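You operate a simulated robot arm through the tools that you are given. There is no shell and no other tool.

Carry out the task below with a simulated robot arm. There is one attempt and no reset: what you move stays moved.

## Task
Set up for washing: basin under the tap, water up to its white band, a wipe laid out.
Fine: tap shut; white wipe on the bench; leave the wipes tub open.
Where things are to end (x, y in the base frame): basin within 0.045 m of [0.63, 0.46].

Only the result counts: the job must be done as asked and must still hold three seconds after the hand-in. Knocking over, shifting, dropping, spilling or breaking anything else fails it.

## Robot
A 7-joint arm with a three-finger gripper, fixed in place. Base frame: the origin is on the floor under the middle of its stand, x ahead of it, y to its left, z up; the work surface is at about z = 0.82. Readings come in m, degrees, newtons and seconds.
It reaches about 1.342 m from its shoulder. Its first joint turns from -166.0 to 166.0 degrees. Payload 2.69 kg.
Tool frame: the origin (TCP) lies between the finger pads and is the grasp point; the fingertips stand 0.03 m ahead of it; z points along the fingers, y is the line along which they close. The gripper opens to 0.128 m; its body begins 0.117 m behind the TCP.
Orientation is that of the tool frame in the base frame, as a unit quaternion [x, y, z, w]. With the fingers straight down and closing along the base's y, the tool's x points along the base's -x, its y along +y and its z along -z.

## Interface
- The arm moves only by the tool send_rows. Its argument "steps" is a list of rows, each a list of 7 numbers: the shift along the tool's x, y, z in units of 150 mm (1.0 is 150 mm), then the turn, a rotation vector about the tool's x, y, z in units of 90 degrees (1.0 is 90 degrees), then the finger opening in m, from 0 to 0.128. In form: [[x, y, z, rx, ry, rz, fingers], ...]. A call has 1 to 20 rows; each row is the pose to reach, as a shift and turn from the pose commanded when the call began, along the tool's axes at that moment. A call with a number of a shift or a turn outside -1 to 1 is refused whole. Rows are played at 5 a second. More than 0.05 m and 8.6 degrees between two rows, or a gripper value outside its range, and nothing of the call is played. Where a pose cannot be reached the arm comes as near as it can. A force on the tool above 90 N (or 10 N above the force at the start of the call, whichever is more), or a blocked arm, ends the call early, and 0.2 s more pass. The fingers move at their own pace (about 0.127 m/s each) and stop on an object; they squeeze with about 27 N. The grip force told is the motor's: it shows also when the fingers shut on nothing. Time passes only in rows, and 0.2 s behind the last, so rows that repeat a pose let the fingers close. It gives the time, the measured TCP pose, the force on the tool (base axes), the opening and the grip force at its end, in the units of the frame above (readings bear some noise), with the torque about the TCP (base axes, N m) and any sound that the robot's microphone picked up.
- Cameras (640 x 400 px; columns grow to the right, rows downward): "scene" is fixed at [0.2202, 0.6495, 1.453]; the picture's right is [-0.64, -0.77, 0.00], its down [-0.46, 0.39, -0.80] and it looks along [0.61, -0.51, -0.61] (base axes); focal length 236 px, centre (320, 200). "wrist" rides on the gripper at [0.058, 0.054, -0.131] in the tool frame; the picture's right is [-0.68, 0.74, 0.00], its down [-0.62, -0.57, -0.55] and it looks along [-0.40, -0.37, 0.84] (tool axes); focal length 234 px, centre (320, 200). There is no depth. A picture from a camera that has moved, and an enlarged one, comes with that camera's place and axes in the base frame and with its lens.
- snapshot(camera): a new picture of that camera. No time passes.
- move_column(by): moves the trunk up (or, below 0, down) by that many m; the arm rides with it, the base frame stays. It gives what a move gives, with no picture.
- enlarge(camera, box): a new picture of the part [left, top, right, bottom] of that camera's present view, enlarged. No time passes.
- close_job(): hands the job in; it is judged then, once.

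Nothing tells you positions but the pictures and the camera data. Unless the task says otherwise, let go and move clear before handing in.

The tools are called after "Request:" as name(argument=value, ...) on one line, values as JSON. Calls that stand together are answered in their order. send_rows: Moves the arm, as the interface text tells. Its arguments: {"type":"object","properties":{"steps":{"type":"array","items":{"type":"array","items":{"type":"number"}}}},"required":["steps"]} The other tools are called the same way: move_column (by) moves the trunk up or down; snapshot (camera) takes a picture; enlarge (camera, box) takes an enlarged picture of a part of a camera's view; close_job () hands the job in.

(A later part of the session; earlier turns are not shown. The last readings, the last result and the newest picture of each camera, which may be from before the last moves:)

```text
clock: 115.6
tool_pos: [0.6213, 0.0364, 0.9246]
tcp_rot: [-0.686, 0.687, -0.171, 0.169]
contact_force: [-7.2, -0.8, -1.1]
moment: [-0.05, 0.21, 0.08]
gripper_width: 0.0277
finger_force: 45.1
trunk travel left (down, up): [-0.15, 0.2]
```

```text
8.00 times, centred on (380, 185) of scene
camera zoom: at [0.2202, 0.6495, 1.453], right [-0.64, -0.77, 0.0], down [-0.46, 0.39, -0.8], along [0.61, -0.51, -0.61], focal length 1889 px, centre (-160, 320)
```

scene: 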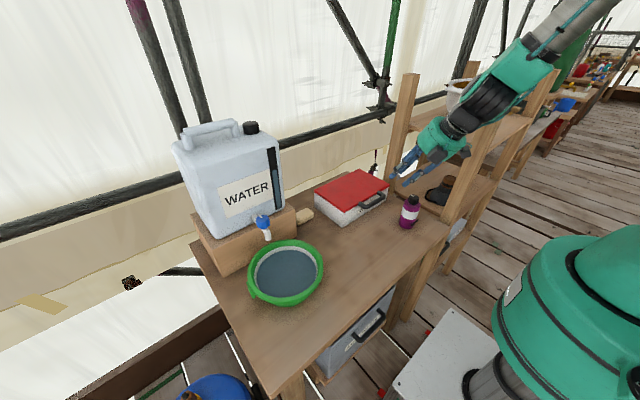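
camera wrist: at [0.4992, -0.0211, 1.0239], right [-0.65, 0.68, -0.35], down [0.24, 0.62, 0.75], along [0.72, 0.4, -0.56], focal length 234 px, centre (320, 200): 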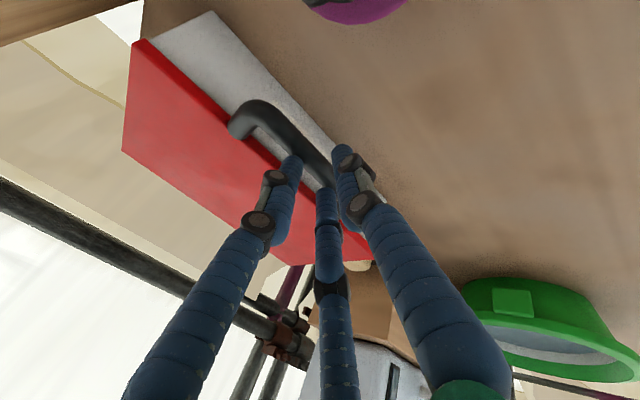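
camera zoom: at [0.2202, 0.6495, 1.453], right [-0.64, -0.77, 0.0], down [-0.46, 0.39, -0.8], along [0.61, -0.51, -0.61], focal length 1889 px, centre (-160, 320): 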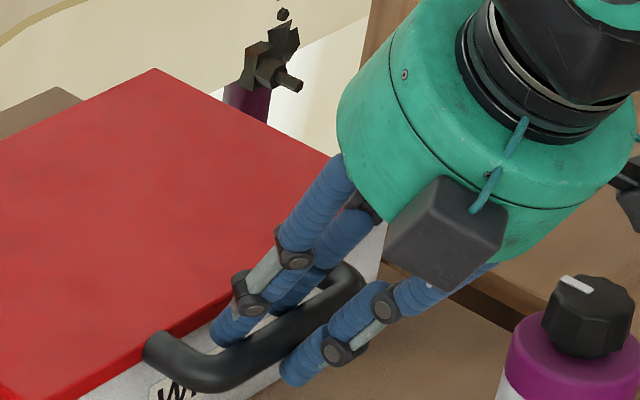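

The bar is pinched (27.7 mm reading as before). Lifting along the arc by 12° first, rotating the hand with the lid.

Request:
send_rows(steps=[[0, -0.0296, -0.039, -0.0222, 0, 0, 0.0], [0, -0.0593, -0.0779, -0.0444, 0, 0, 0.0], [0, -0.0915, -0.1147, -0.0667, 0, 0, 0.0], [0, -0.1237, -0.1515, -0.0889, 0, 0, 0.0], [0, -0.1585, -0.186, -0.1111, 0, 0, 0.0], [0, -0.1933, -0.2205, -0.1333, 0, 0, 0.0], [0, -0.1933, -0.2205, -0.1333, 0, 0, 0.0]])

Request:
enlarge(camera="scene", box=[300, 140, 428, 220])

```text
clock: 117.2
tool_pos: [0.6254, 0.0358, 0.9368]
tcp_rot: [-0.697, 0.698, -0.118, 0.115]
contact_force: [60.1, 18.0, -6.5]
moment: [0.34, -1.35, 0.35]
gripper_width: 0.0276
finger_force: 45.8
out of reach, approached as far as the arm can: row 4, 5, 6, 7
trunk travel left (down, up): [-0.15, 0.2]
```

```text
5.00 times, centred on (364, 180) of scene
camera zoom: at [0.2202, 0.6495, 1.453], right [-0.64, -0.77, 0.0], down [-0.46, 0.39, -0.8], along [0.61, -0.51, -0.61], focal length 1181 px, centre (100, 300)
```

zoom: 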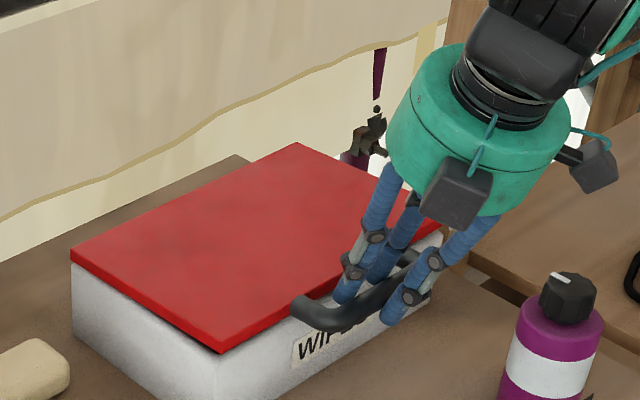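

Again out of reach in this arm posture: it must have drifted during the failed yaw. I'll open the fingers slightly, let the lid settle, and rise vertically using the trunk column.

Request:
send_rows(steps=[[0, 0, 0, 0, 0, 0, 0.034], [0, 0, 0, 0, 0, 0, 0.042], [0, 0, 0, 0, 0, 0, 0.042]])

Request:
enlarge(camera="scene", box=[330, 150, 426, 210])

Request:
snapshot(camera="wrist")

Request:
snapshot(camera="scene")

```text
clock: 118.0
tool_pos: [0.618, 0.0347, 0.9352]
tcp_rot: [-0.697, 0.698, -0.116, 0.114]
contact_force: [-0.6, -0.9, 2.1]
moment: [0.03, -0.07, -0.03]
gripper_width: 0.0434
finger_force: 0.1
trunk travel left (down, up): [-0.15, 0.2]
```

```text
6.67 times, centred on (378, 180) of scene
camera zoom: at [0.2202, 0.6495, 1.453], right [-0.64, -0.77, 0.0], down [-0.46, 0.39, -0.8], along [0.61, -0.51, -0.61], focal length 1574 px, centre (-67, 333)
```

zoom: 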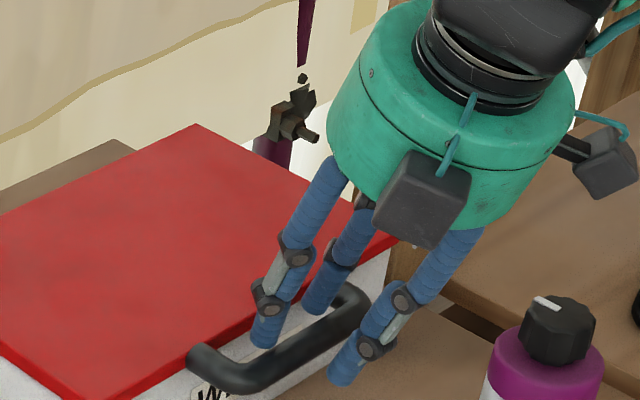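

```text
taken
camera wrist: at [0.5247, -0.0235, 1.0415], right [-0.7, 0.68, -0.24], down [0.36, 0.62, 0.7], along [0.62, 0.4, -0.68], focal length 234 px, centre (320, 200)
```

wrist: 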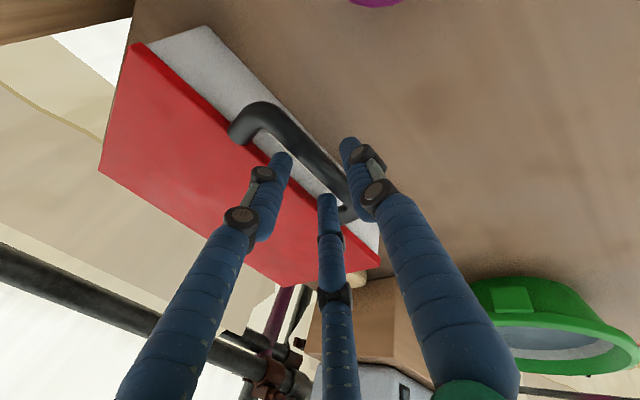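

```text
taken
```

scene: 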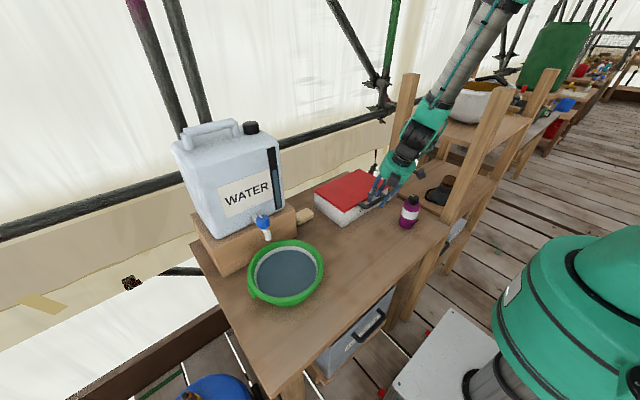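

Lid is shut and the hand is free. Rising 7 cm with the column, then I'll bring the arm back toward its starting posture.

Request:
move_column(by=0.07)

Request:
snapshot(camera="scene")

Request:
snapshot(camera="wrist")

```text
clock: 119.1
tool_pos: [0.6191, 0.0346, 1.0061]
tcp_rot: [-0.697, 0.698, -0.116, 0.114]
contact_force: [0.4, 0.4, 0.4]
moment: [0.02, 0.0, 0.02]
gripper_width: 0.0419
finger_force: 0.0
trunk travel left (down, up): [-0.22, 0.13]
```

```text
taken
```

scene: 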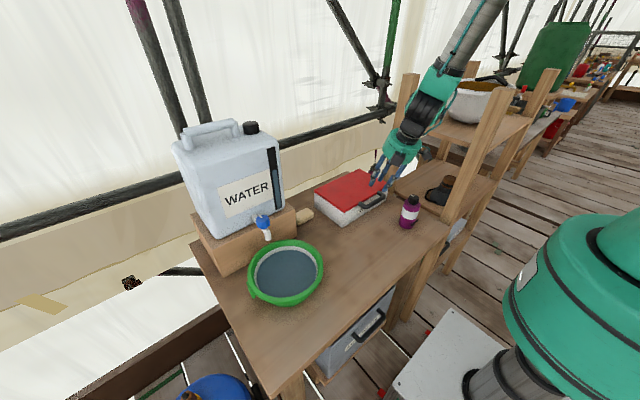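

```text
taken
camera wrist: at [0.5255, -0.0233, 1.1119], right [-0.7, 0.68, -0.24], down [0.36, 0.62, 0.7], along [0.62, 0.4, -0.67], focal length 234 px, centre (320, 200)
```

wrist: 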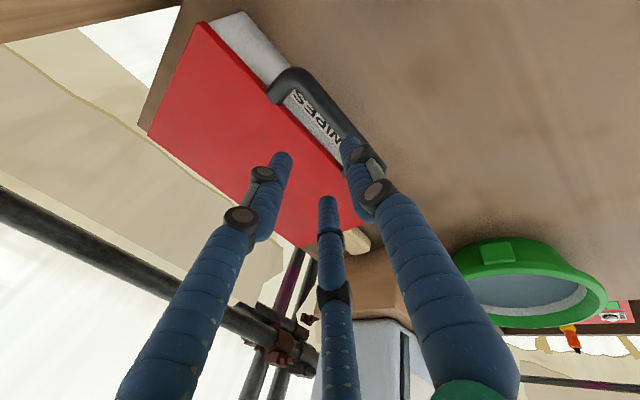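

Column raise worked. Testing whether vertical and higher poses are reachable from here.

Request:
send_rows(steps=[[0, 0, -0.08, -0.05, 0, 0, 0.042], [0, 0, -0.16, -0.1, 0, 0, 0.042], [0, 0, -0.24, -0.15, 0, 0, 0.042], [0, 0, -0.32, -0.21, 0, 0, 0.042], [0, 0, -0.32, -0.21, 0, 0, 0.042]])

```text
clock: 120.3
tool_pos: [0.6038, 0.034, 1.051]
tcp_rot: [-0.706, 0.708, 0.0, -0.003]
contact_force: [0.6, 1.3, -0.6]
moment: [-0.01, 0.05, -0.01]
gripper_width: 0.0421
finger_force: 0.1
out of reach, approached as far as the arm can: row 1, 2
trunk travel left (down, up): [-0.22, 0.13]
```

Vertical is fine at this yaw; only the forward tilt runs into the wrist limit. So I'll grip the bar with a vertical hand (fingers in the slot) and keep it vertical during the lift while the bar pivots in the grip. Moving above the bar.

Request:
send_rows(steps=[[-0.003, -0.055, 0.12, 0, 0, 0, 0.036], [-0.006, -0.11, 0.25, 0, 0, 0, 0.036], [-0.01, -0.165, 0.4, 0, 0, 0, 0.036], [-0.013, -0.219, 0.607, 0, 0, 0, 0.036], [-0.013, -0.219, 0.607, 0, 0, 0, 0.036]])

Request:
snapshot(camera="wrist")

Request:
enlarge(camera="wrist", box=[250, 90, 390, 190])

Request:
enlarge(camera="scene", box=[340, 160, 420, 210])

```text
clock: 121.5
tool_pos: [0.6356, 0.0351, 0.9583]
tcp_rot: [-0.707, 0.708, 0.0, -0.002]
contact_force: [-0.2, -0.1, 0.5]
moment: [0.03, 0.02, 0.01]
gripper_width: 0.0361
finger_force: 0.2
trunk travel left (down, up): [-0.22, 0.13]
```

```text
taken
camera wrist: at [0.5818, -0.023, 1.0891], right [-0.73, 0.68, 0.0], down [0.57, 0.62, 0.54], along [0.37, 0.4, -0.84], focal length 234 px, centre (320, 200)
```

wrist: 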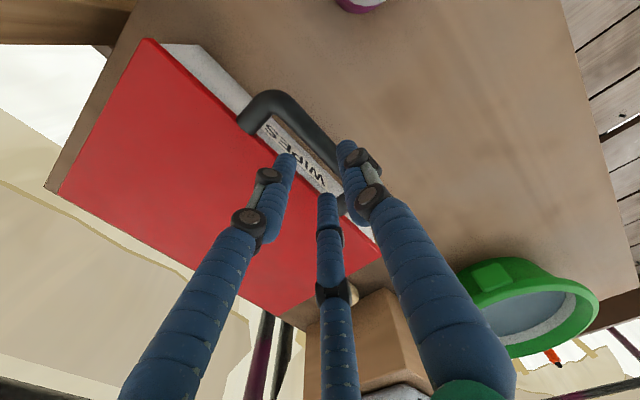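

```text
4.00 times, centred on (320, 140) of wrist
camera zoom: at [0.5818, -0.023, 1.0891], right [-0.73, 0.68, 0.0], down [0.57, 0.62, 0.54], along [0.37, 0.4, -0.84], focal length 937 px, centre (320, 440)
```

zoom: 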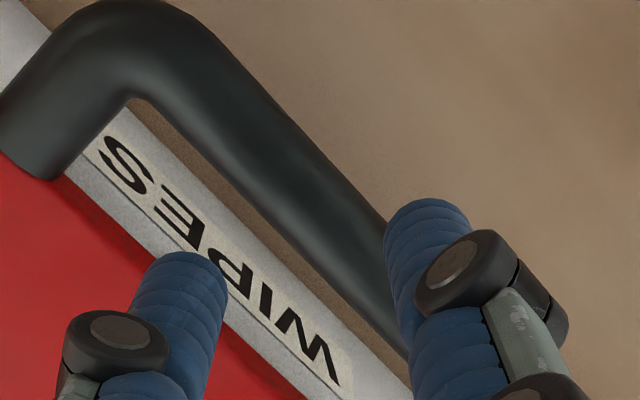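

```text
8.00 times, centred on (380, 185) of scene
camera zoom: at [0.2202, 0.6495, 1.453], right [-0.64, -0.77, 0.0], down [-0.46, 0.39, -0.8], along [0.61, -0.51, -0.61], focal length 1889 px, centre (-160, 320)
```

zoom: 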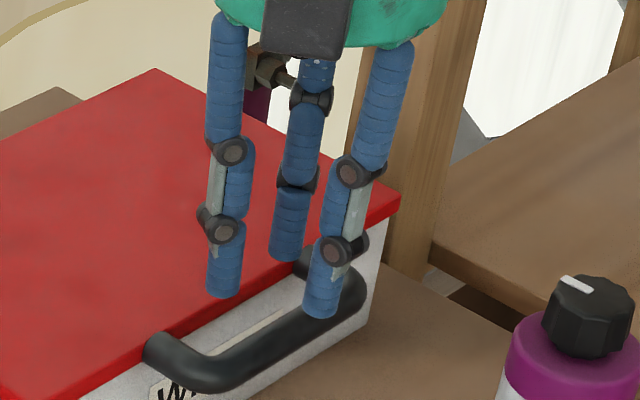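

Image-based comparison says shift 5 mm back (−x) to centre the two fingertips in the slot. Doing that and descending 3.7 cm.

Request:
send_rows(steps=[[-0.007, 0.032, 0, 0, 0, 0, 0.036], [-0.007, 0.032, 0.08, 0, 0, 0, 0.036], [-0.007, 0.032, 0.16, 0, 0, 0, 0.036], [-0.007, 0.032, 0.21, 0, 0, 0, 0.036], [-0.007, 0.032, 0.25, 0, 0, 0, 0.036], [-0.007, 0.032, 0.25, 0, 0, 0, 0.036]])

Request:
enlarge(camera="wrist", box=[250, 90, 390, 190])

Request:
enlarge(camera="scene", box=[340, 160, 420, 210])

```text
clock: 122.9
tool_pos: [0.6298, 0.0362, 0.9231]
tcp_rot: [0.707, -0.707, 0.001, 0.002]
contact_force: [5.4, 1.5, 0.7]
moment: [0.03, -0.08, 0.13]
gripper_width: 0.0368
finger_force: 0.7
trunk travel left (down, up): [-0.22, 0.13]
```

```text
4.00 times, centred on (320, 140) of wrist
camera zoom: at [0.5769, -0.0204, 1.0531], right [-0.73, 0.68, 0.0], down [0.57, 0.62, 0.55], along [0.37, 0.4, -0.84], focal length 937 px, centre (320, 440)
```

zoom: 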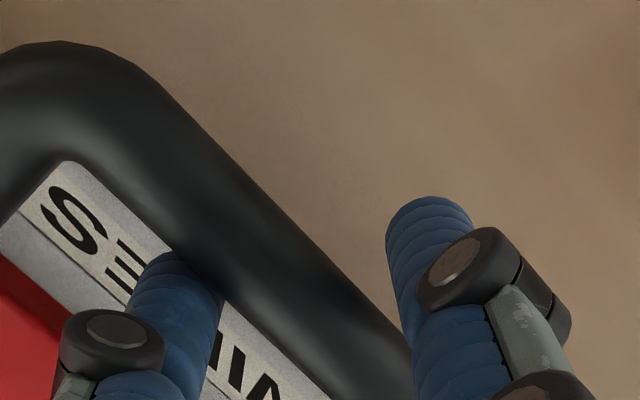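

```text
8.00 times, centred on (380, 185) of scene
camera zoom: at [0.2202, 0.6495, 1.453], right [-0.64, -0.77, 0.0], down [-0.46, 0.39, -0.8], along [0.61, -0.51, -0.61], focal length 1889 px, centre (-160, 320)
```

zoom: 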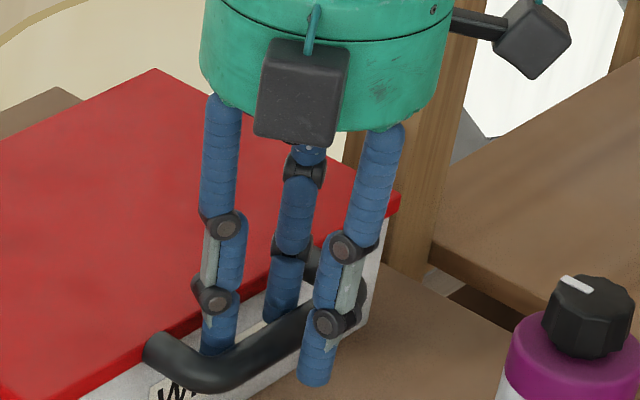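

Two fingers are in the slot behind the bar, one in front. Closing.

Request:
send_rows(steps=[[0, 0, 0, 0, 0, 0, 0.03], [0, 0, 0, 0, 0, 0, 0.024], [0, 0, 0, 0, 0, 0, 0.015], [0, 0, 0, 0, 0, 0, 0.0], [0, 0, 0, 0, 0, 0, 0.0]])

Request:
enlarge(camera="scene", box=[340, 160, 420, 210])

```text
clock: 124.1
tool_pos: [0.6333, 0.0371, 0.9232]
tcp_rot: [-0.707, 0.707, -0.001, -0.002]
contact_force: [25.6, -5.4, 2.2]
moment: [-0.14, -0.59, 0.3]
gripper_width: 0.0281
finger_force: 45.6
trunk travel left (down, up): [-0.22, 0.13]
```

```text
8.00 times, centred on (380, 185) of scene
camera zoom: at [0.2202, 0.6495, 1.453], right [-0.64, -0.77, 0.0], down [-0.46, 0.39, -0.8], along [0.61, -0.51, -0.61], focal length 1889 px, centre (-160, 320)
```

zoom: 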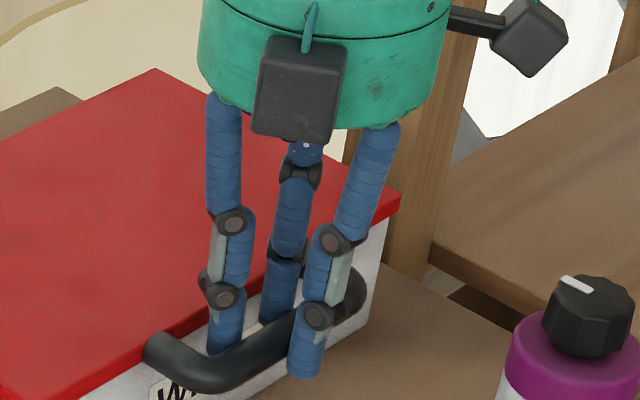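

Gripped. Lifting with a vertical hand, bar pivoting: first to 15°, easing +3 mm in x.

Request:
send_rows(steps=[[0, -0.02, -0.03, 0, 0, 0, 0.0], [0, -0.023, -0.117, 0, 0, 0, 0.0], [0, -0.03, -0.175, 0, 0, 0, 0.0], [0, -0.037, -0.233, 0, 0, 0, 0.0], [0, -0.048, -0.29, 0, 0, 0, 0.0], [0, -0.06, -0.347, 0, 0, 0, 0.0], [0, -0.06, -0.347, 0, 0, 0, 0.0]])

Request:
snapshot(camera="scene")

Request:
enlarge(camera="scene", box=[300, 130, 428, 220])

```text
clock: 125.7
tool_pos: [0.6427, 0.0373, 0.9741]
tcp_rot: [0.707, -0.707, 0.002, 0.002]
contact_force: [26.4, 0.8, -8.9]
moment: [0.09, -0.65, 0.28]
gripper_width: 0.0277
finger_force: 45.3
trunk travel left (down, up): [-0.22, 0.13]
```

```text
taken
```

scene: 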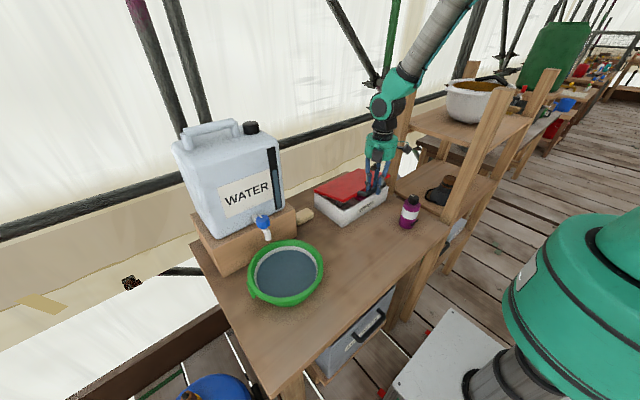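

```text
4.44 times, centred on (364, 175) of scene
camera zoom: at [0.2202, 0.6495, 1.453], right [-0.64, -0.77, 0.0], down [-0.46, 0.39, -0.8], along [0.61, -0.51, -0.61], focal length 1050 px, centre (124, 311)
```

zoom: 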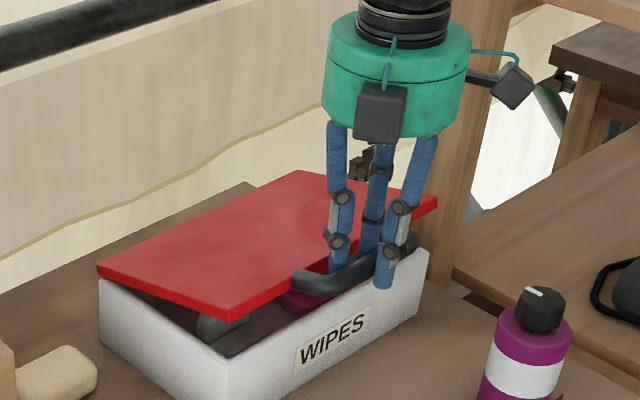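

Works well. Continuing the arc from 15° to 45°.

Request:
send_rows(steps=[[0, -0.04, -0.056, 0, 0, 0, 0.0], [0, -0.053, -0.112, 0, 0, 0, 0.0], [0, -0.075, -0.167, 0, 0, 0, 0.0], [0, -0.096, -0.221, 0, 0, 0, 0.0], [0, -0.148, -0.326, 0, 0, 0, 0.0], [0, -0.209, -0.425, 0, 0, 0, 0.0], [0, -0.279, -0.519, 0, 0, 0, 0.0], [0, -0.357, -0.607, 0, 0, 0, 0.0], [0, -0.357, -0.607, 0, 0, 0, 0.0]])

Request:
enlarge(camera="scene", box=[300, 120, 428, 220])

Request:
snapshot(camera="wrist")

```text
clock: 127.7
tool_pos: [0.6938, 0.0367, 1.0656]
tcp_rot: [-0.706, 0.708, 0.0, -0.002]
contact_force: [2.7, -2.4, -5.0]
moment: [-0.2, -0.07, 0.2]
gripper_width: 0.0279
finger_force: 44.6
trunk travel left (down, up): [-0.22, 0.13]
```

```text
4.00 times, centred on (364, 170) of scene
camera zoom: at [0.2202, 0.6495, 1.453], right [-0.64, -0.77, 0.0], down [-0.46, 0.39, -0.8], along [0.61, -0.51, -0.61], focal length 945 px, centre (144, 320)
```

zoom: 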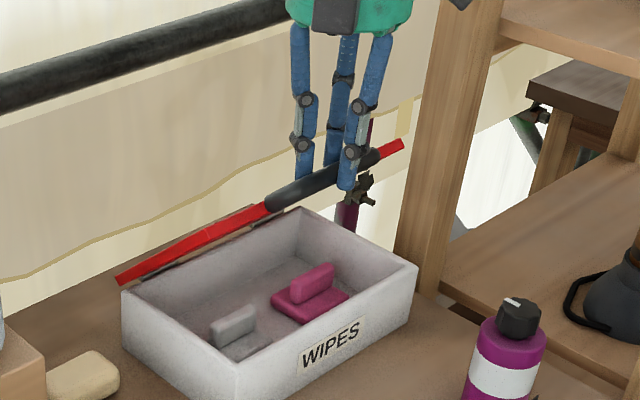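

```text
taken
camera wrist: at [0.6394, -0.0207, 1.1962], right [-0.73, 0.68, 0.0], down [0.57, 0.62, 0.54], along [0.37, 0.4, -0.84], focal length 234 px, centre (320, 200)
```

wrist: 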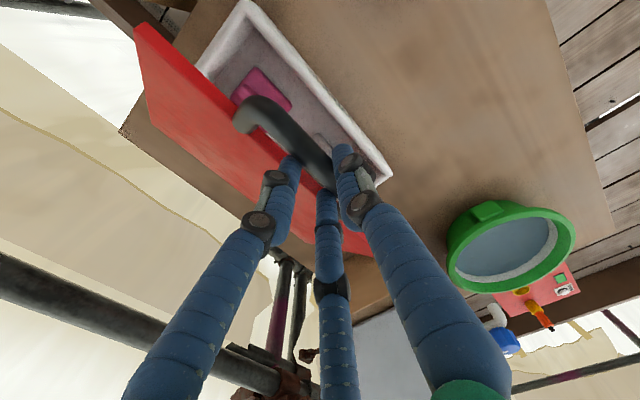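

The tub is open enough to show a white/grey wipe and a magenta one inside, each with an upstanding tab. Continuing the lid to 90°.

Request:
send_rows(steps=[[0, -0.085, -0.081, 0, 0, 0, 0.0], [0, -0.176, -0.153, 0, 0, 0, 0.0], [0, -0.274, -0.218, 0, 0, 0, 0.0], [0, -0.377, -0.274, 0, 0, 0, 0.0], [0, -0.484, -0.32, 0, 0, 0, 0.0], [0, -0.595, -0.357, 0, 0, 0, 0.0], [0, -0.709, -0.384, 0, 0, 0, 0.0], [0, -0.824, -0.401, 0, 0, 0, 0.0], [0, -0.941, -0.409, 0, 0, 0, 0.0], [0, -0.941, -0.409, 0, 0, 0, 0.0]])

Request:
snapshot(camera="scene")

Request:
enlarge(camera="scene", box=[280, 100, 408, 220])

Request:
snapshot(camera="wrist")

```text
clock: 129.9
tool_pos: [0.8366, 0.0371, 1.1266]
tcp_rot: [-0.707, 0.707, 0.0, -0.002]
contact_force: [0.7, -2.5, -4.2]
moment: [0.02, -0.12, 0.24]
gripper_width: 0.0276
finger_force: 44.4
trunk travel left (down, up): [-0.22, 0.13]
```

```text
taken
```

scene: 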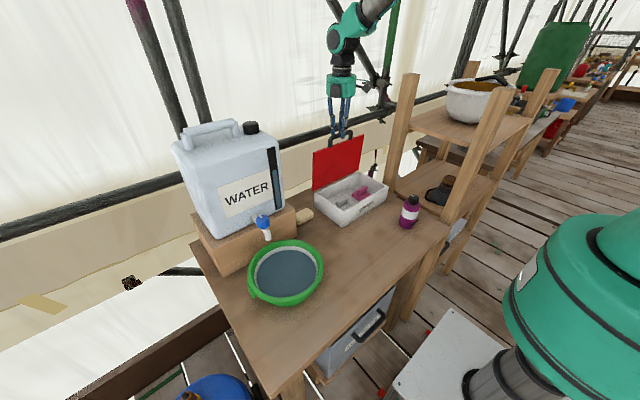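

```text
3.33 times, centred on (344, 160) of scene
camera zoom: at [0.2202, 0.6495, 1.453], right [-0.64, -0.77, 0.0], down [-0.46, 0.39, -0.8], along [0.61, -0.51, -0.61], focal length 787 px, centre (240, 333)
```

zoom: 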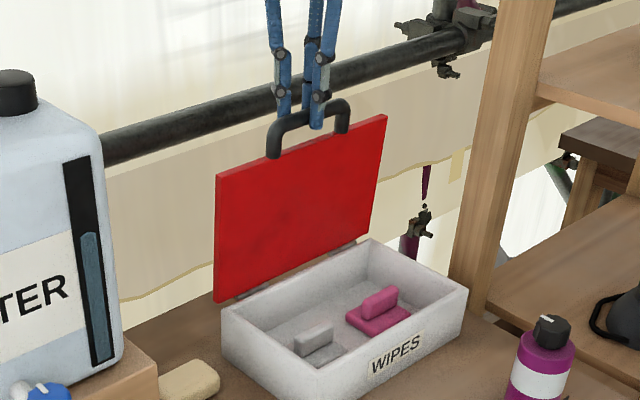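

```text
taken
camera wrist: at [0.783, -0.0202, 1.2567], right [-0.73, 0.68, 0.0], down [0.57, 0.62, 0.54], along [0.37, 0.4, -0.84], focal length 234 px, centre (320, 200)
```

wrist: 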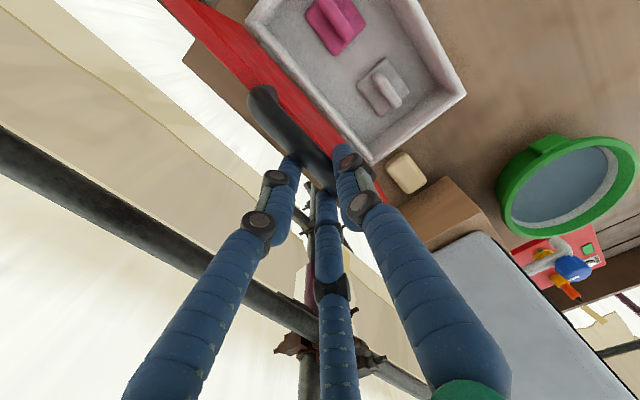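

Lid is vertical now; the scaffold pipe is well behind (x≈1.2). Continuing past vertical to find where the lid rests.

Request:
send_rows(steps=[[0, -0.058, 0, 0, 0, 0, 0.0], [0, -0.117, 0.003, 0, 0, 0, 0.0], [0, -0.175, 0.01, 0, 0, 0, 0.0], [0, -0.233, 0.017, 0, 0, 0, 0.0], [0, -0.29, 0.028, 0, 0, 0, 0.0], [0, -0.347, 0.04, 0, 0, 0, 0.0], [0, -0.347, 0.04, 0, 0, 0, 0.0]])

Request:
enlarge(camera="scene", box=[280, 100, 408, 220])

Request:
snapshot(camera="wrist")

```text
clock: 131.5
tool_pos: [0.8877, 0.0389, 1.1223]
tcp_rot: [-0.707, 0.707, 0.0, -0.003]
contact_force: [-13.7, 12.3, 1.6]
moment: [0.58, 0.32, 0.12]
gripper_width: 0.0275
finger_force: 44.8
trunk travel left (down, up): [-0.22, 0.13]
```

```text
3.33 times, centred on (344, 160) of scene
camera zoom: at [0.2202, 0.6495, 1.453], right [-0.64, -0.77, 0.0], down [-0.46, 0.39, -0.8], along [0.61, -0.51, -0.61], focal length 787 px, centre (240, 333)
```

zoom: 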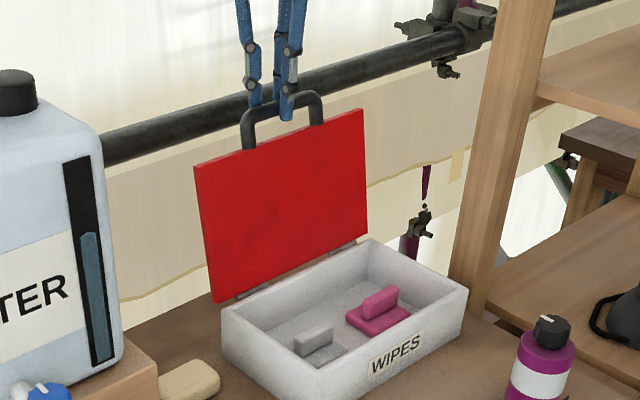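

```text
taken
camera wrist: at [0.8328, -0.0202, 1.2515], right [-0.73, 0.68, 0.0], down [0.57, 0.62, 0.54], along [0.37, 0.4, -0.84], focal length 234 px, centre (320, 200)
```

wrist: 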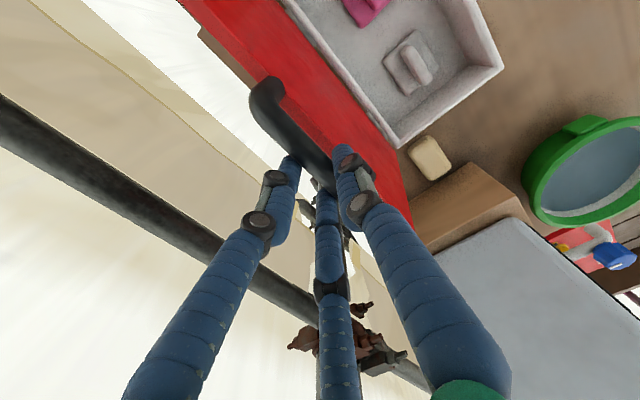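

Resistance begins near 105°, likely the stop. I'll open the fingers slightly: if the lid wants to fall back, the bar will just rest on the rear fingers.

Request:
send_rows(steps=[[0, 0, 0, 0, 0, 0, 0.032], [0, 0, 0, 0, 0, 0, 0.038], [0, 0, 0, 0, 0, 0, 0.044], [0, 0, 0, 0, 0, 0, 0.05], [0, 0, 0, 0, 0, 0, 0.05], [0, 0, 0, 0, 0, 0, 0.05]])

Request:
enlarge(camera="scene", box=[280, 100, 408, 220])

Request:
enlarge(camera="wrist", box=[240, 60, 400, 200])

```text
clock: 132.9
tool_pos: [0.8889, 0.0369, 1.1202]
tcp_rot: [-0.707, 0.708, 0.0, -0.003]
contact_force: [-0.8, 0.9, 0.8]
moment: [-0.02, -0.02, -0.02]
gripper_width: 0.0501
finger_force: 0.1
trunk travel left (down, up): [-0.22, 0.13]
```

```text
3.33 times, centred on (344, 160) of scene
camera zoom: at [0.2202, 0.6495, 1.453], right [-0.64, -0.77, 0.0], down [-0.46, 0.39, -0.8], along [0.61, -0.51, -0.61], focal length 787 px, centre (240, 333)
```

zoom: 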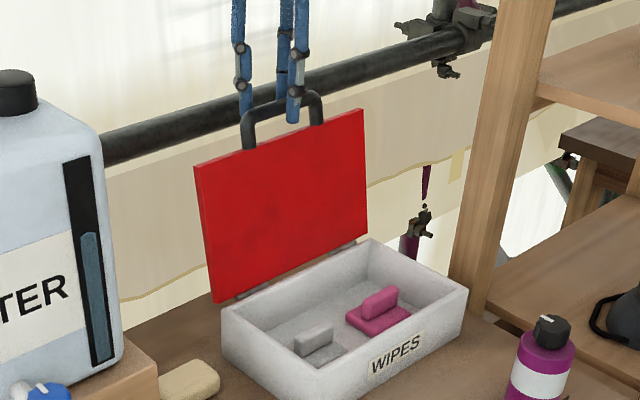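

```text
2.86 times, centred on (320, 130) of wrist
camera zoom: at [0.8339, -0.0214, 1.2514], right [-0.73, 0.68, 0.0], down [0.57, 0.62, 0.54], along [0.37, 0.4, -0.84], focal length 669 px, centre (320, 400)
```

zoom: 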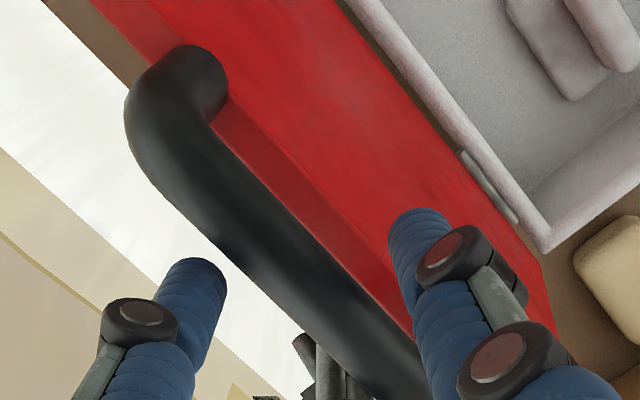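

The lid stays open on its own with zero contact. Rising clear of the handle.

Request:
send_rows(steps=[[0, 0, -0.1, 0, 0, 0, 0.05], [0, 0, -0.25, 0, 0, 0, 0.05], [0, 0, -0.45, 0, 0, 0, 0.05], [0, 0, -0.65, 0, 0, 0, 0.05], [0, 0, -0.65, 0, 0, 0, 0.05]])

Request:
snapshot(camera="scene")

Request:
snapshot(camera="wrist")

```text
clock: 134.1
tool_pos: [0.8871, 0.039, 1.2181]
tcp_rot: [-0.707, 0.707, 0.0, -0.002]
contact_force: [0.2, -0.1, 0.6]
moment: [0.03, -0.05, -0.01]
gripper_width: 0.05
finger_force: 0.1
trunk travel left (down, up): [-0.22, 0.13]
```

```text
taken
```

scene: 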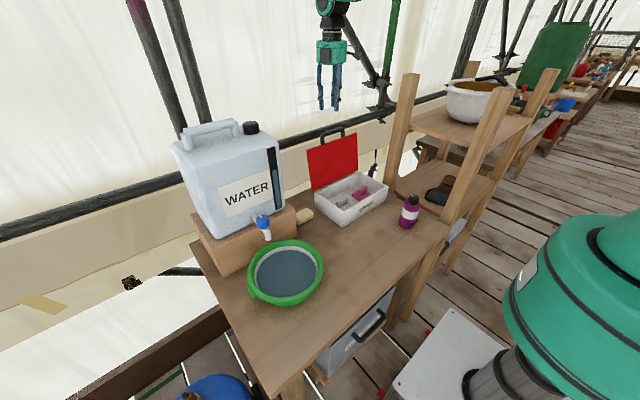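

```text
taken
camera wrist: at [0.8338, -0.0194, 1.3486], right [-0.73, 0.68, 0.0], down [0.57, 0.62, 0.54], along [0.37, 0.4, -0.84], focal length 234 px, centre (320, 200)
```

wrist: 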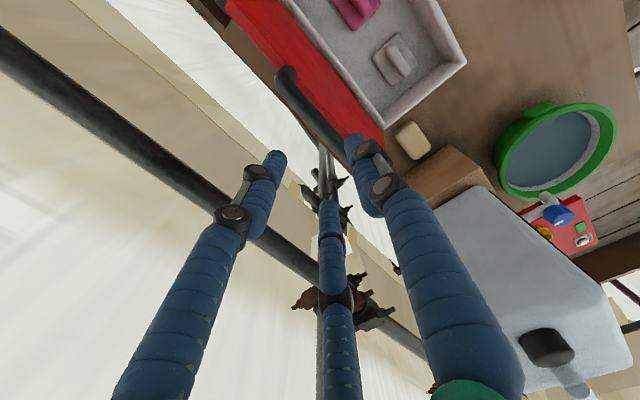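

Lid stands open. Now a close look into the tub.

Request:
enlarge(camera="scene", box=[310, 165, 390, 215])

Request:
enlarge(camera="wrist", box=[320, 0, 480, 100])

```text
8.00 times, centred on (350, 190) of scene
camera zoom: at [0.2202, 0.6495, 1.453], right [-0.64, -0.77, 0.0], down [-0.46, 0.39, -0.8], along [0.61, -0.51, -0.61], focal length 1889 px, centre (80, 280)
```

zoom: 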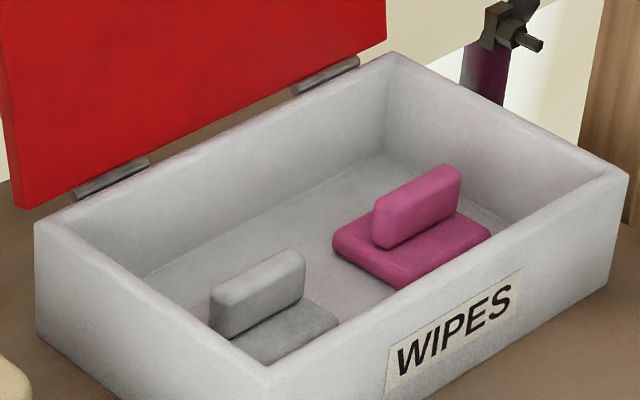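

```text
4.00 times, centred on (400, 50) of wrist
camera zoom: at [0.8338, -0.0194, 1.3486], right [-0.73, 0.68, 0.0], down [0.57, 0.62, 0.54], along [0.37, 0.4, -0.84], focal length 937 px, centre (0, 800)
```

zoom: 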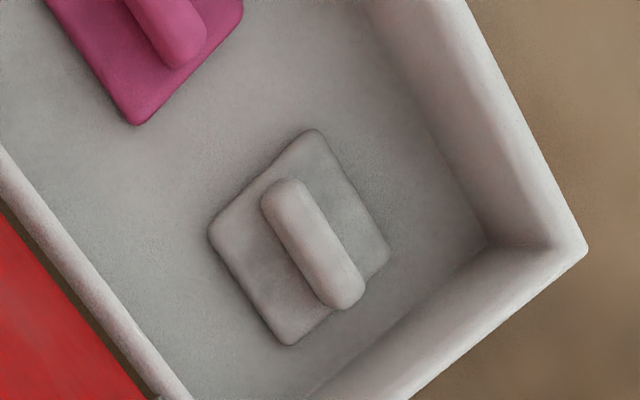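

The white wipe lies at ≈(0.7455, 0.092): a flat pad with an upstanding fin running along y (top z≈0.872). I'll move above it, keeping clear of the lid.

Request:
send_rows(steps=[[-0.07, 0.182, 0, 0, 0, 0, 0.05], [-0.141, 0.364, 0, 0, 0, 0, 0.05], [-0.212, 0.546, 0, 0, 0, 0, 0.05], [-0.282, 0.728, 0, 0, 0, 0, 0.05], [-0.353, 0.91, 0, 0, 0, 0, 0.05], [-0.353, 0.91, 0.3, 0, 0, 0, 0.05], [-0.353, 0.91, 0.6, 0, 0, 0, 0.05], [-0.353, 0.91, 0.85, 0, 0, 0, 0.05], [-0.353, 0.91, 0.85, 0, 0, 0, 0.05]])

Request:
snapshot(camera="wrist")

Request:
enlarge(camera="wrist", box=[240, 80, 400, 200])

Request:
snapshot(camera="scene")

```text
clock: 136.1
tool_pos: [0.7518, 0.0878, 1.0928]
tcp_rot: [-0.707, 0.707, 0.0, -0.003]
contact_force: [0.6, -0.3, 0.3]
moment: [-0.05, -0.01, 0.0]
gripper_width: 0.0502
finger_force: 0.1
trunk travel left (down, up): [-0.22, 0.13]
```

```text
taken
camera wrist: at [0.6978, 0.0304, 1.2223], right [-0.73, 0.68, 0.0], down [0.57, 0.62, 0.54], along [0.37, 0.4, -0.84], focal length 234 px, centre (320, 200)
```

wrist: 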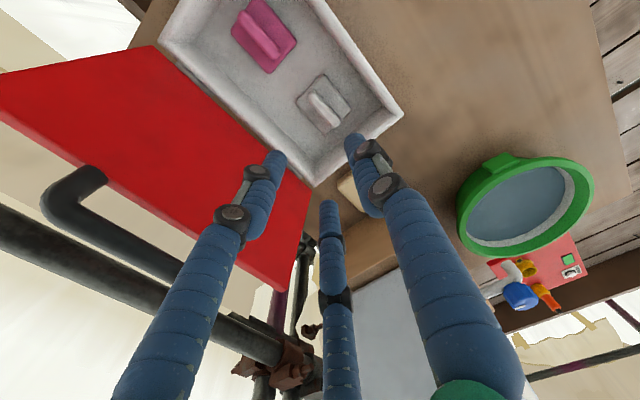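

```text
3.33 times, centred on (320, 140) of wrist
camera zoom: at [0.6978, 0.0304, 1.2223], right [-0.73, 0.68, 0.0], down [0.57, 0.62, 0.54], along [0.37, 0.4, -0.84], focal length 781 px, centre (320, 400)
```

zoom: 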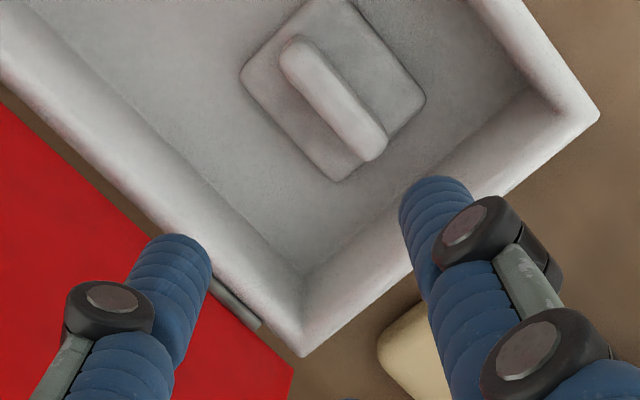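

```text
taken
```

scene: 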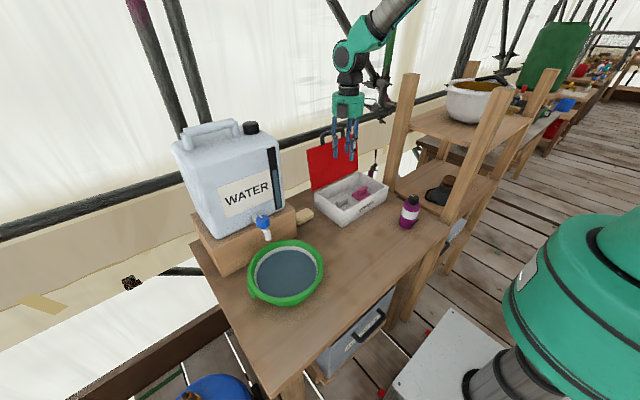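

Fin centre ≈(0.7445, 0.089), aligned with y. Descending toward it, first to just above.

Request:
send_rows(steps=[[-0.005, 0.015, 0.2, 0, 0, 0, 0.05], [-0.005, 0.015, 0.45, 0, 0, 0, 0.05], [-0.005, 0.015, 0.7, 0, 0, 0, 0.05], [-0.005, 0.015, 0.93, 0, 0, 0, 0.05], [-0.005, 0.015, 0.93, 0, 0, 0, 0.05]])

Request:
snapshot(camera="wrist")

Request:
enlarge(camera="wrist", box=[240, 80, 400, 200])

Request:
enlarge(camera="scene", box=[300, 140, 396, 220])

```text
clock: 137.3
tool_pos: [0.75, 0.0909, 0.9528]
tcp_rot: [-0.707, 0.708, 0.0, -0.002]
contact_force: [0.3, 0.7, 0.2]
moment: [-0.01, 0.0, 0.01]
gripper_width: 0.05
finger_force: 0.0
trunk travel left (down, up): [-0.22, 0.13]
```

```text
taken
camera wrist: at [0.6951, 0.0321, 1.0824], right [-0.73, 0.68, 0.0], down [0.57, 0.62, 0.54], along [0.37, 0.4, -0.84], focal length 234 px, centre (320, 200)
```

wrist: 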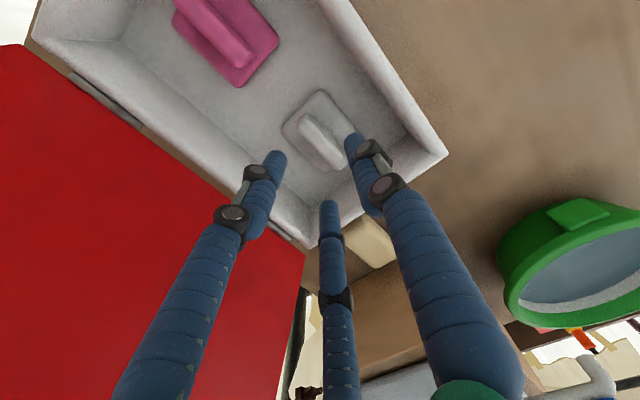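

```text
3.33 times, centred on (320, 140) of wrist
camera zoom: at [0.6951, 0.0321, 1.0824], right [-0.73, 0.68, 0.0], down [0.57, 0.62, 0.54], along [0.37, 0.4, -0.84], focal length 781 px, centre (320, 400)
```

zoom: 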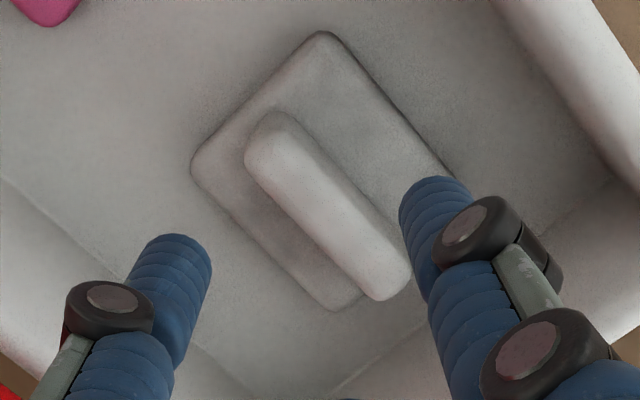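

```text
5.00 times, centred on (348, 180) of scene
camera zoom: at [0.2202, 0.6495, 1.453], right [-0.64, -0.77, 0.0], down [-0.46, 0.39, -0.8], along [0.61, -0.51, -0.61], focal length 1181 px, centre (180, 300)
```

zoom: 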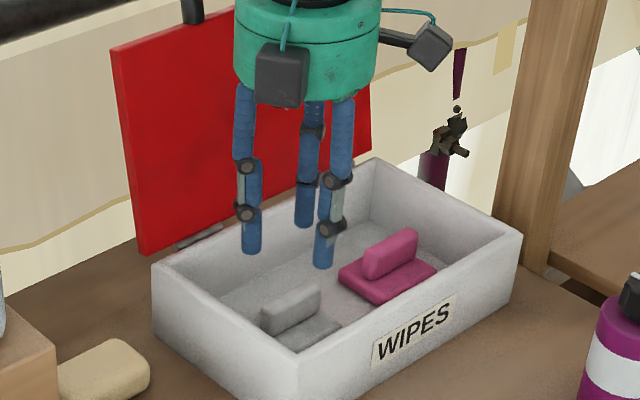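

Centred on the fin. Descending 6 cm and closing gently.

Request:
send_rows(steps=[[0, 0, 0.13, 0, 0, 0, 0.05], [0, 0, 0.27, 0, 0, 0, 0.05], [0, 0, 0.4, 0, 0, 0, 0.05], [0, 0, 0.4, 0, 0, 0, 0.05]])

Request:
enlarge(camera="wrist", box=[240, 80, 400, 200])

Request:
enlarge(camera="scene", box=[300, 150, 396, 220])

```text
clock: 138.3
tool_pos: [0.7483, 0.0918, 0.891]
tcp_rot: [-0.706, 0.708, 0.0, -0.002]
contact_force: [-0.5, -0.4, 0.4]
moment: [0.02, 0.07, 0.03]
gripper_width: 0.0503
finger_force: 0.0
trunk travel left (down, up): [-0.22, 0.13]
```

```text
3.33 times, centred on (320, 140) of wrist
camera zoom: at [0.6951, 0.0329, 1.0205], right [-0.73, 0.68, 0.0], down [0.57, 0.62, 0.54], along [0.37, 0.4, -0.84], focal length 781 px, centre (320, 400)
```

zoom: 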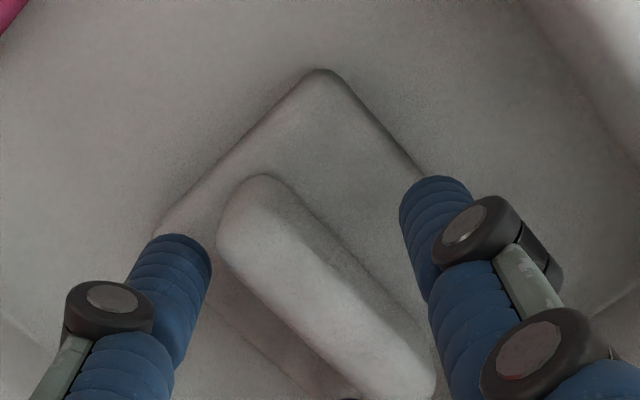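

```text
5.71 times, centred on (348, 185) of scene
camera zoom: at [0.2202, 0.6495, 1.453], right [-0.64, -0.77, 0.0], down [-0.46, 0.39, -0.8], along [0.61, -0.51, -0.61], focal length 1350 px, centre (160, 286)
```

zoom: 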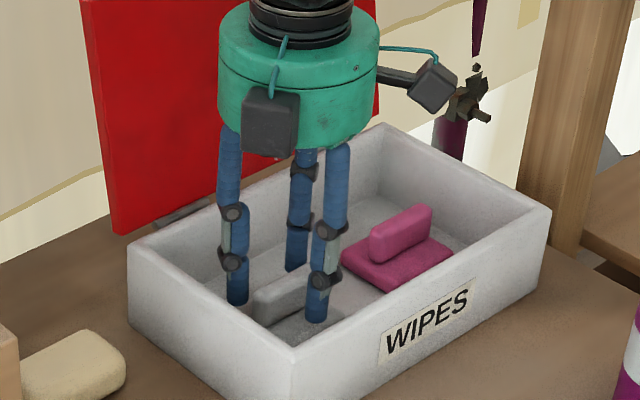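

Request:
send_rows(steps=[[0, 0, 0, 0, 0, 0, 0.04], [0, 0, 0, 0, 0, 0, 0.03], [0, 0, 0, 0, 0, 0, 0.02], [0, 0, 0, 0, 0, 0, 0.01], [0, 0, 0, 0, 0, 0, 0.0], [0, 0, 0, 0, 0, 0, 0.0]])

Request:
enlarge(camera="wrist", box=[240, 80, 400, 200])

Request:
enlarge(camera="scene", box=[300, 150, 396, 220])

```text
clock: 139.7
tool_pos: [0.7486, 0.0907, 0.8907]
tcp_rot: [-0.706, 0.708, 0.0, -0.003]
contact_force: [0.3, 0.0, 0.4]
moment: [0.0, -0.02, -0.01]
gripper_width: 0.0244
finger_force: 27.3
trunk travel left (down, up): [-0.22, 0.13]
```

```text
3.33 times, centred on (320, 140) of wrist
camera zoom: at [0.6949, 0.0328, 1.0207], right [-0.73, 0.68, 0.0], down [0.57, 0.62, 0.54], along [0.37, 0.4, -0.84], focal length 781 px, centre (320, 400)
```

zoom: 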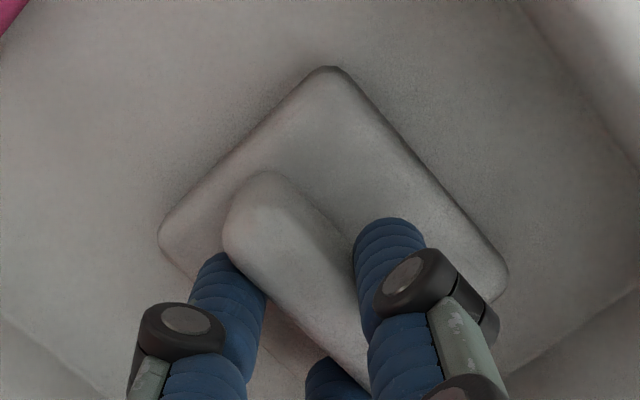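

```text
5.71 times, centred on (348, 185) of scene
camera zoom: at [0.2202, 0.6495, 1.453], right [-0.64, -0.77, 0.0], down [-0.46, 0.39, -0.8], along [0.61, -0.51, -0.61], focal length 1350 px, centre (160, 286)
```

zoom: 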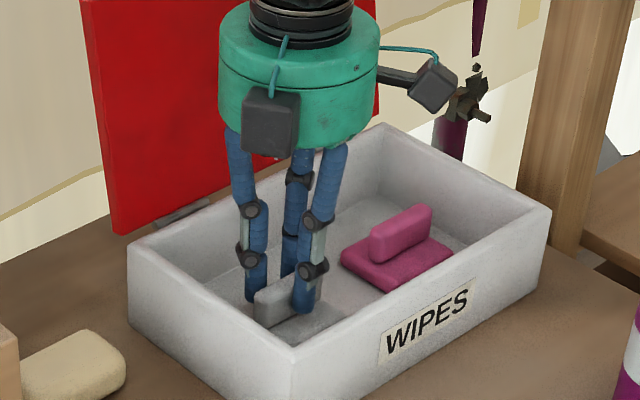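

Fin gripped. Lifting straight up 12 cm.

Request:
send_rows(steps=[[0, 0, -0.08, 0, 0, 0, 0.0], [0, 0, -0.2, 0, 0, 0, 0.0], [0, 0, -0.4, 0, 0, 0, 0.0], [0, 0, -0.6, 0, 0, 0, 0.0], [0, 0, -0.8, 0, 0, 0, 0.0], [0, 0, -0.8, 0, 0, 0, 0.0]])

Request:
snapshot(camera="wrist")

Request:
enlarge(camera="scene", box=[300, 130, 396, 220])

```text
clock: 141.1
tool_pos: [0.7497, 0.0916, 1.0102]
tcp_rot: [-0.707, 0.708, 0.0, -0.003]
contact_force: [-0.1, -0.4, -0.3]
moment: [-0.04, -0.02, 0.04]
gripper_width: 0.0244
finger_force: 27.1
trunk travel left (down, up): [-0.22, 0.13]
```

```text
taken
camera wrist: at [0.6959, 0.0339, 1.1412], right [-0.73, 0.68, 0.0], down [0.57, 0.62, 0.54], along [0.37, 0.4, -0.84], focal length 234 px, centre (320, 200)
```

wrist: 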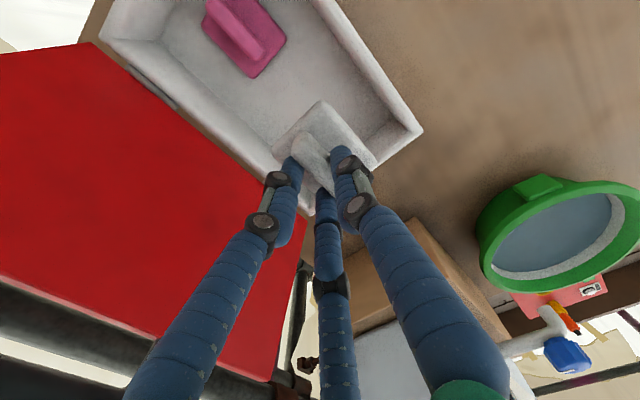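

```text
4.44 times, centred on (348, 175) of scene
camera zoom: at [0.2202, 0.6495, 1.453], right [-0.64, -0.77, 0.0], down [-0.46, 0.39, -0.8], along [0.61, -0.51, -0.61], focal length 1050 px, centre (196, 311)
```

zoom: 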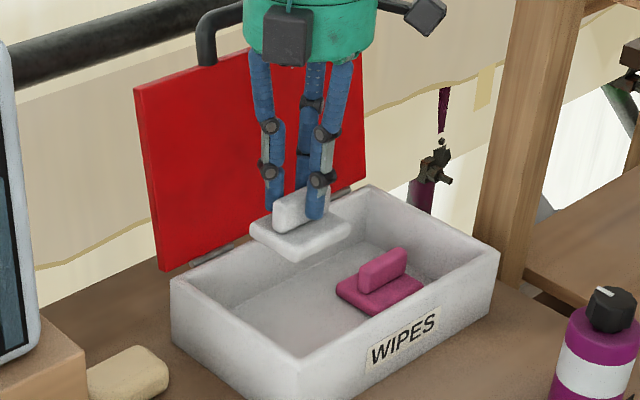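

The white wipe is held. Carrying it over to the clear bench area near (0.53, 0.20).

Request:
send_rows(steps=[[-0.12, 0.11, 0, 0, 0, 0, 0.0], [-0.24, 0.22, 0, 0, 0, 0, 0.0], [-0.37, 0.335, 0, 0, 0, 0, 0.0], [-0.5, 0.45, 0, 0, 0, 0, 0.0], [-0.62, 0.56, 0, 0, 0, 0, 0.0], [-0.733, 0.667, 0, 0, 0, 0, 0.0], [-0.733, 0.667, 0, 0, 0, 0, 0.0]])

Request:
send_rows(steps=[[0, 0.16, 0.0, 0, 0, 0, 0.0], [0, 0.32, 0.08, 0, 0, 0, 0.0], [0, 0.48, 0.16, 0, 0, 0, 0.0], [0, 0.64, 0.25, 0, 0, 0, 0.0], [0, 0.8, 0.333, 0, 0, 0, 0.0], [0, 0.8, 0.333, 0, 0, 0, 0.0]])

Request:
snapshot(camera="scene")

Request:
snapshot(camera="wrist")

```text
clock: 142.7
tool_pos: [0.6484, 0.2013, 1.0111]
tcp_rot: [-0.707, 0.707, 0.0, -0.003]
contact_force: [-0.2, -0.5, 0.2]
moment: [-0.02, -0.03, 0.03]
gripper_width: 0.0244
finger_force: 26.7
trunk travel left (down, up): [-0.22, 0.13]
```

```text
clock: 144.1
tool_pos: [0.5279, 0.2014, 0.9622]
tcp_rot: [-0.707, 0.708, 0.001, -0.003]
contact_force: [-0.1, 0.9, -0.3]
moment: [-0.01, -0.03, -0.03]
gripper_width: 0.0245
finger_force: 27.6
trunk travel left (down, up): [-0.22, 0.13]
```

```text
taken
```

scene: 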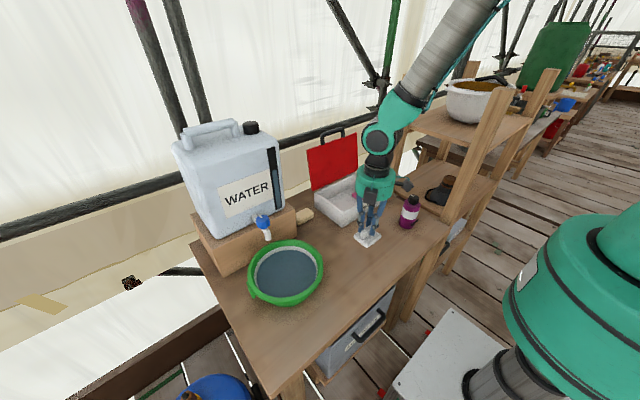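

```text
taken
camera wrist: at [0.4743, 0.1434, 1.0918], right [-0.73, 0.68, 0.0], down [0.57, 0.62, 0.54], along [0.37, 0.4, -0.84], focal length 234 px, centre (320, 200)
```

wrist: 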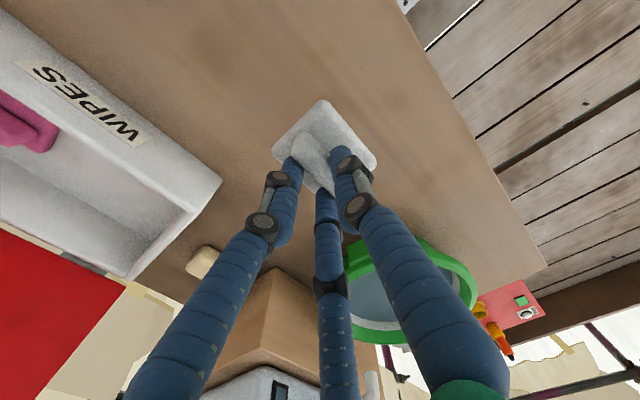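

Above the placement spot. Lowering to just over the bench.

Request:
send_rows(steps=[[0, 0, 0.15, 0, 0, 0, 0.0], [0, 0, 0.3, 0, 0, 0, 0.0], [0, 0, 0.4, 0, 0, 0, 0.0], [0, 0, 0.453, 0, 0, 0, 0.0], [0, 0, 0.453, 0, 0, 0, 0.0]])

Request:
enlarge(camera="scene", box=[320, 200, 400, 260])

```text
clock: 145.3
tool_pos: [0.5284, 0.2027, 0.8929]
tcp_rot: [-0.707, 0.707, 0.0, -0.002]
contact_force: [0.2, 0.2, -0.7]
moment: [-0.02, 0.02, -0.03]
gripper_width: 0.0244
finger_force: 27.0
trunk travel left (down, up): [-0.22, 0.13]
```

```text
6.67 times, centred on (360, 230) of scene
camera zoom: at [0.2202, 0.6495, 1.453], right [-0.64, -0.77, 0.0], down [-0.46, 0.39, -0.8], along [0.61, -0.51, -0.61], focal length 1574 px, centre (53, 0)
```

zoom: 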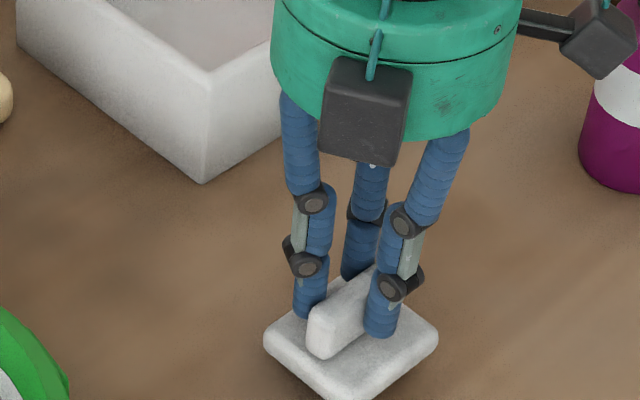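

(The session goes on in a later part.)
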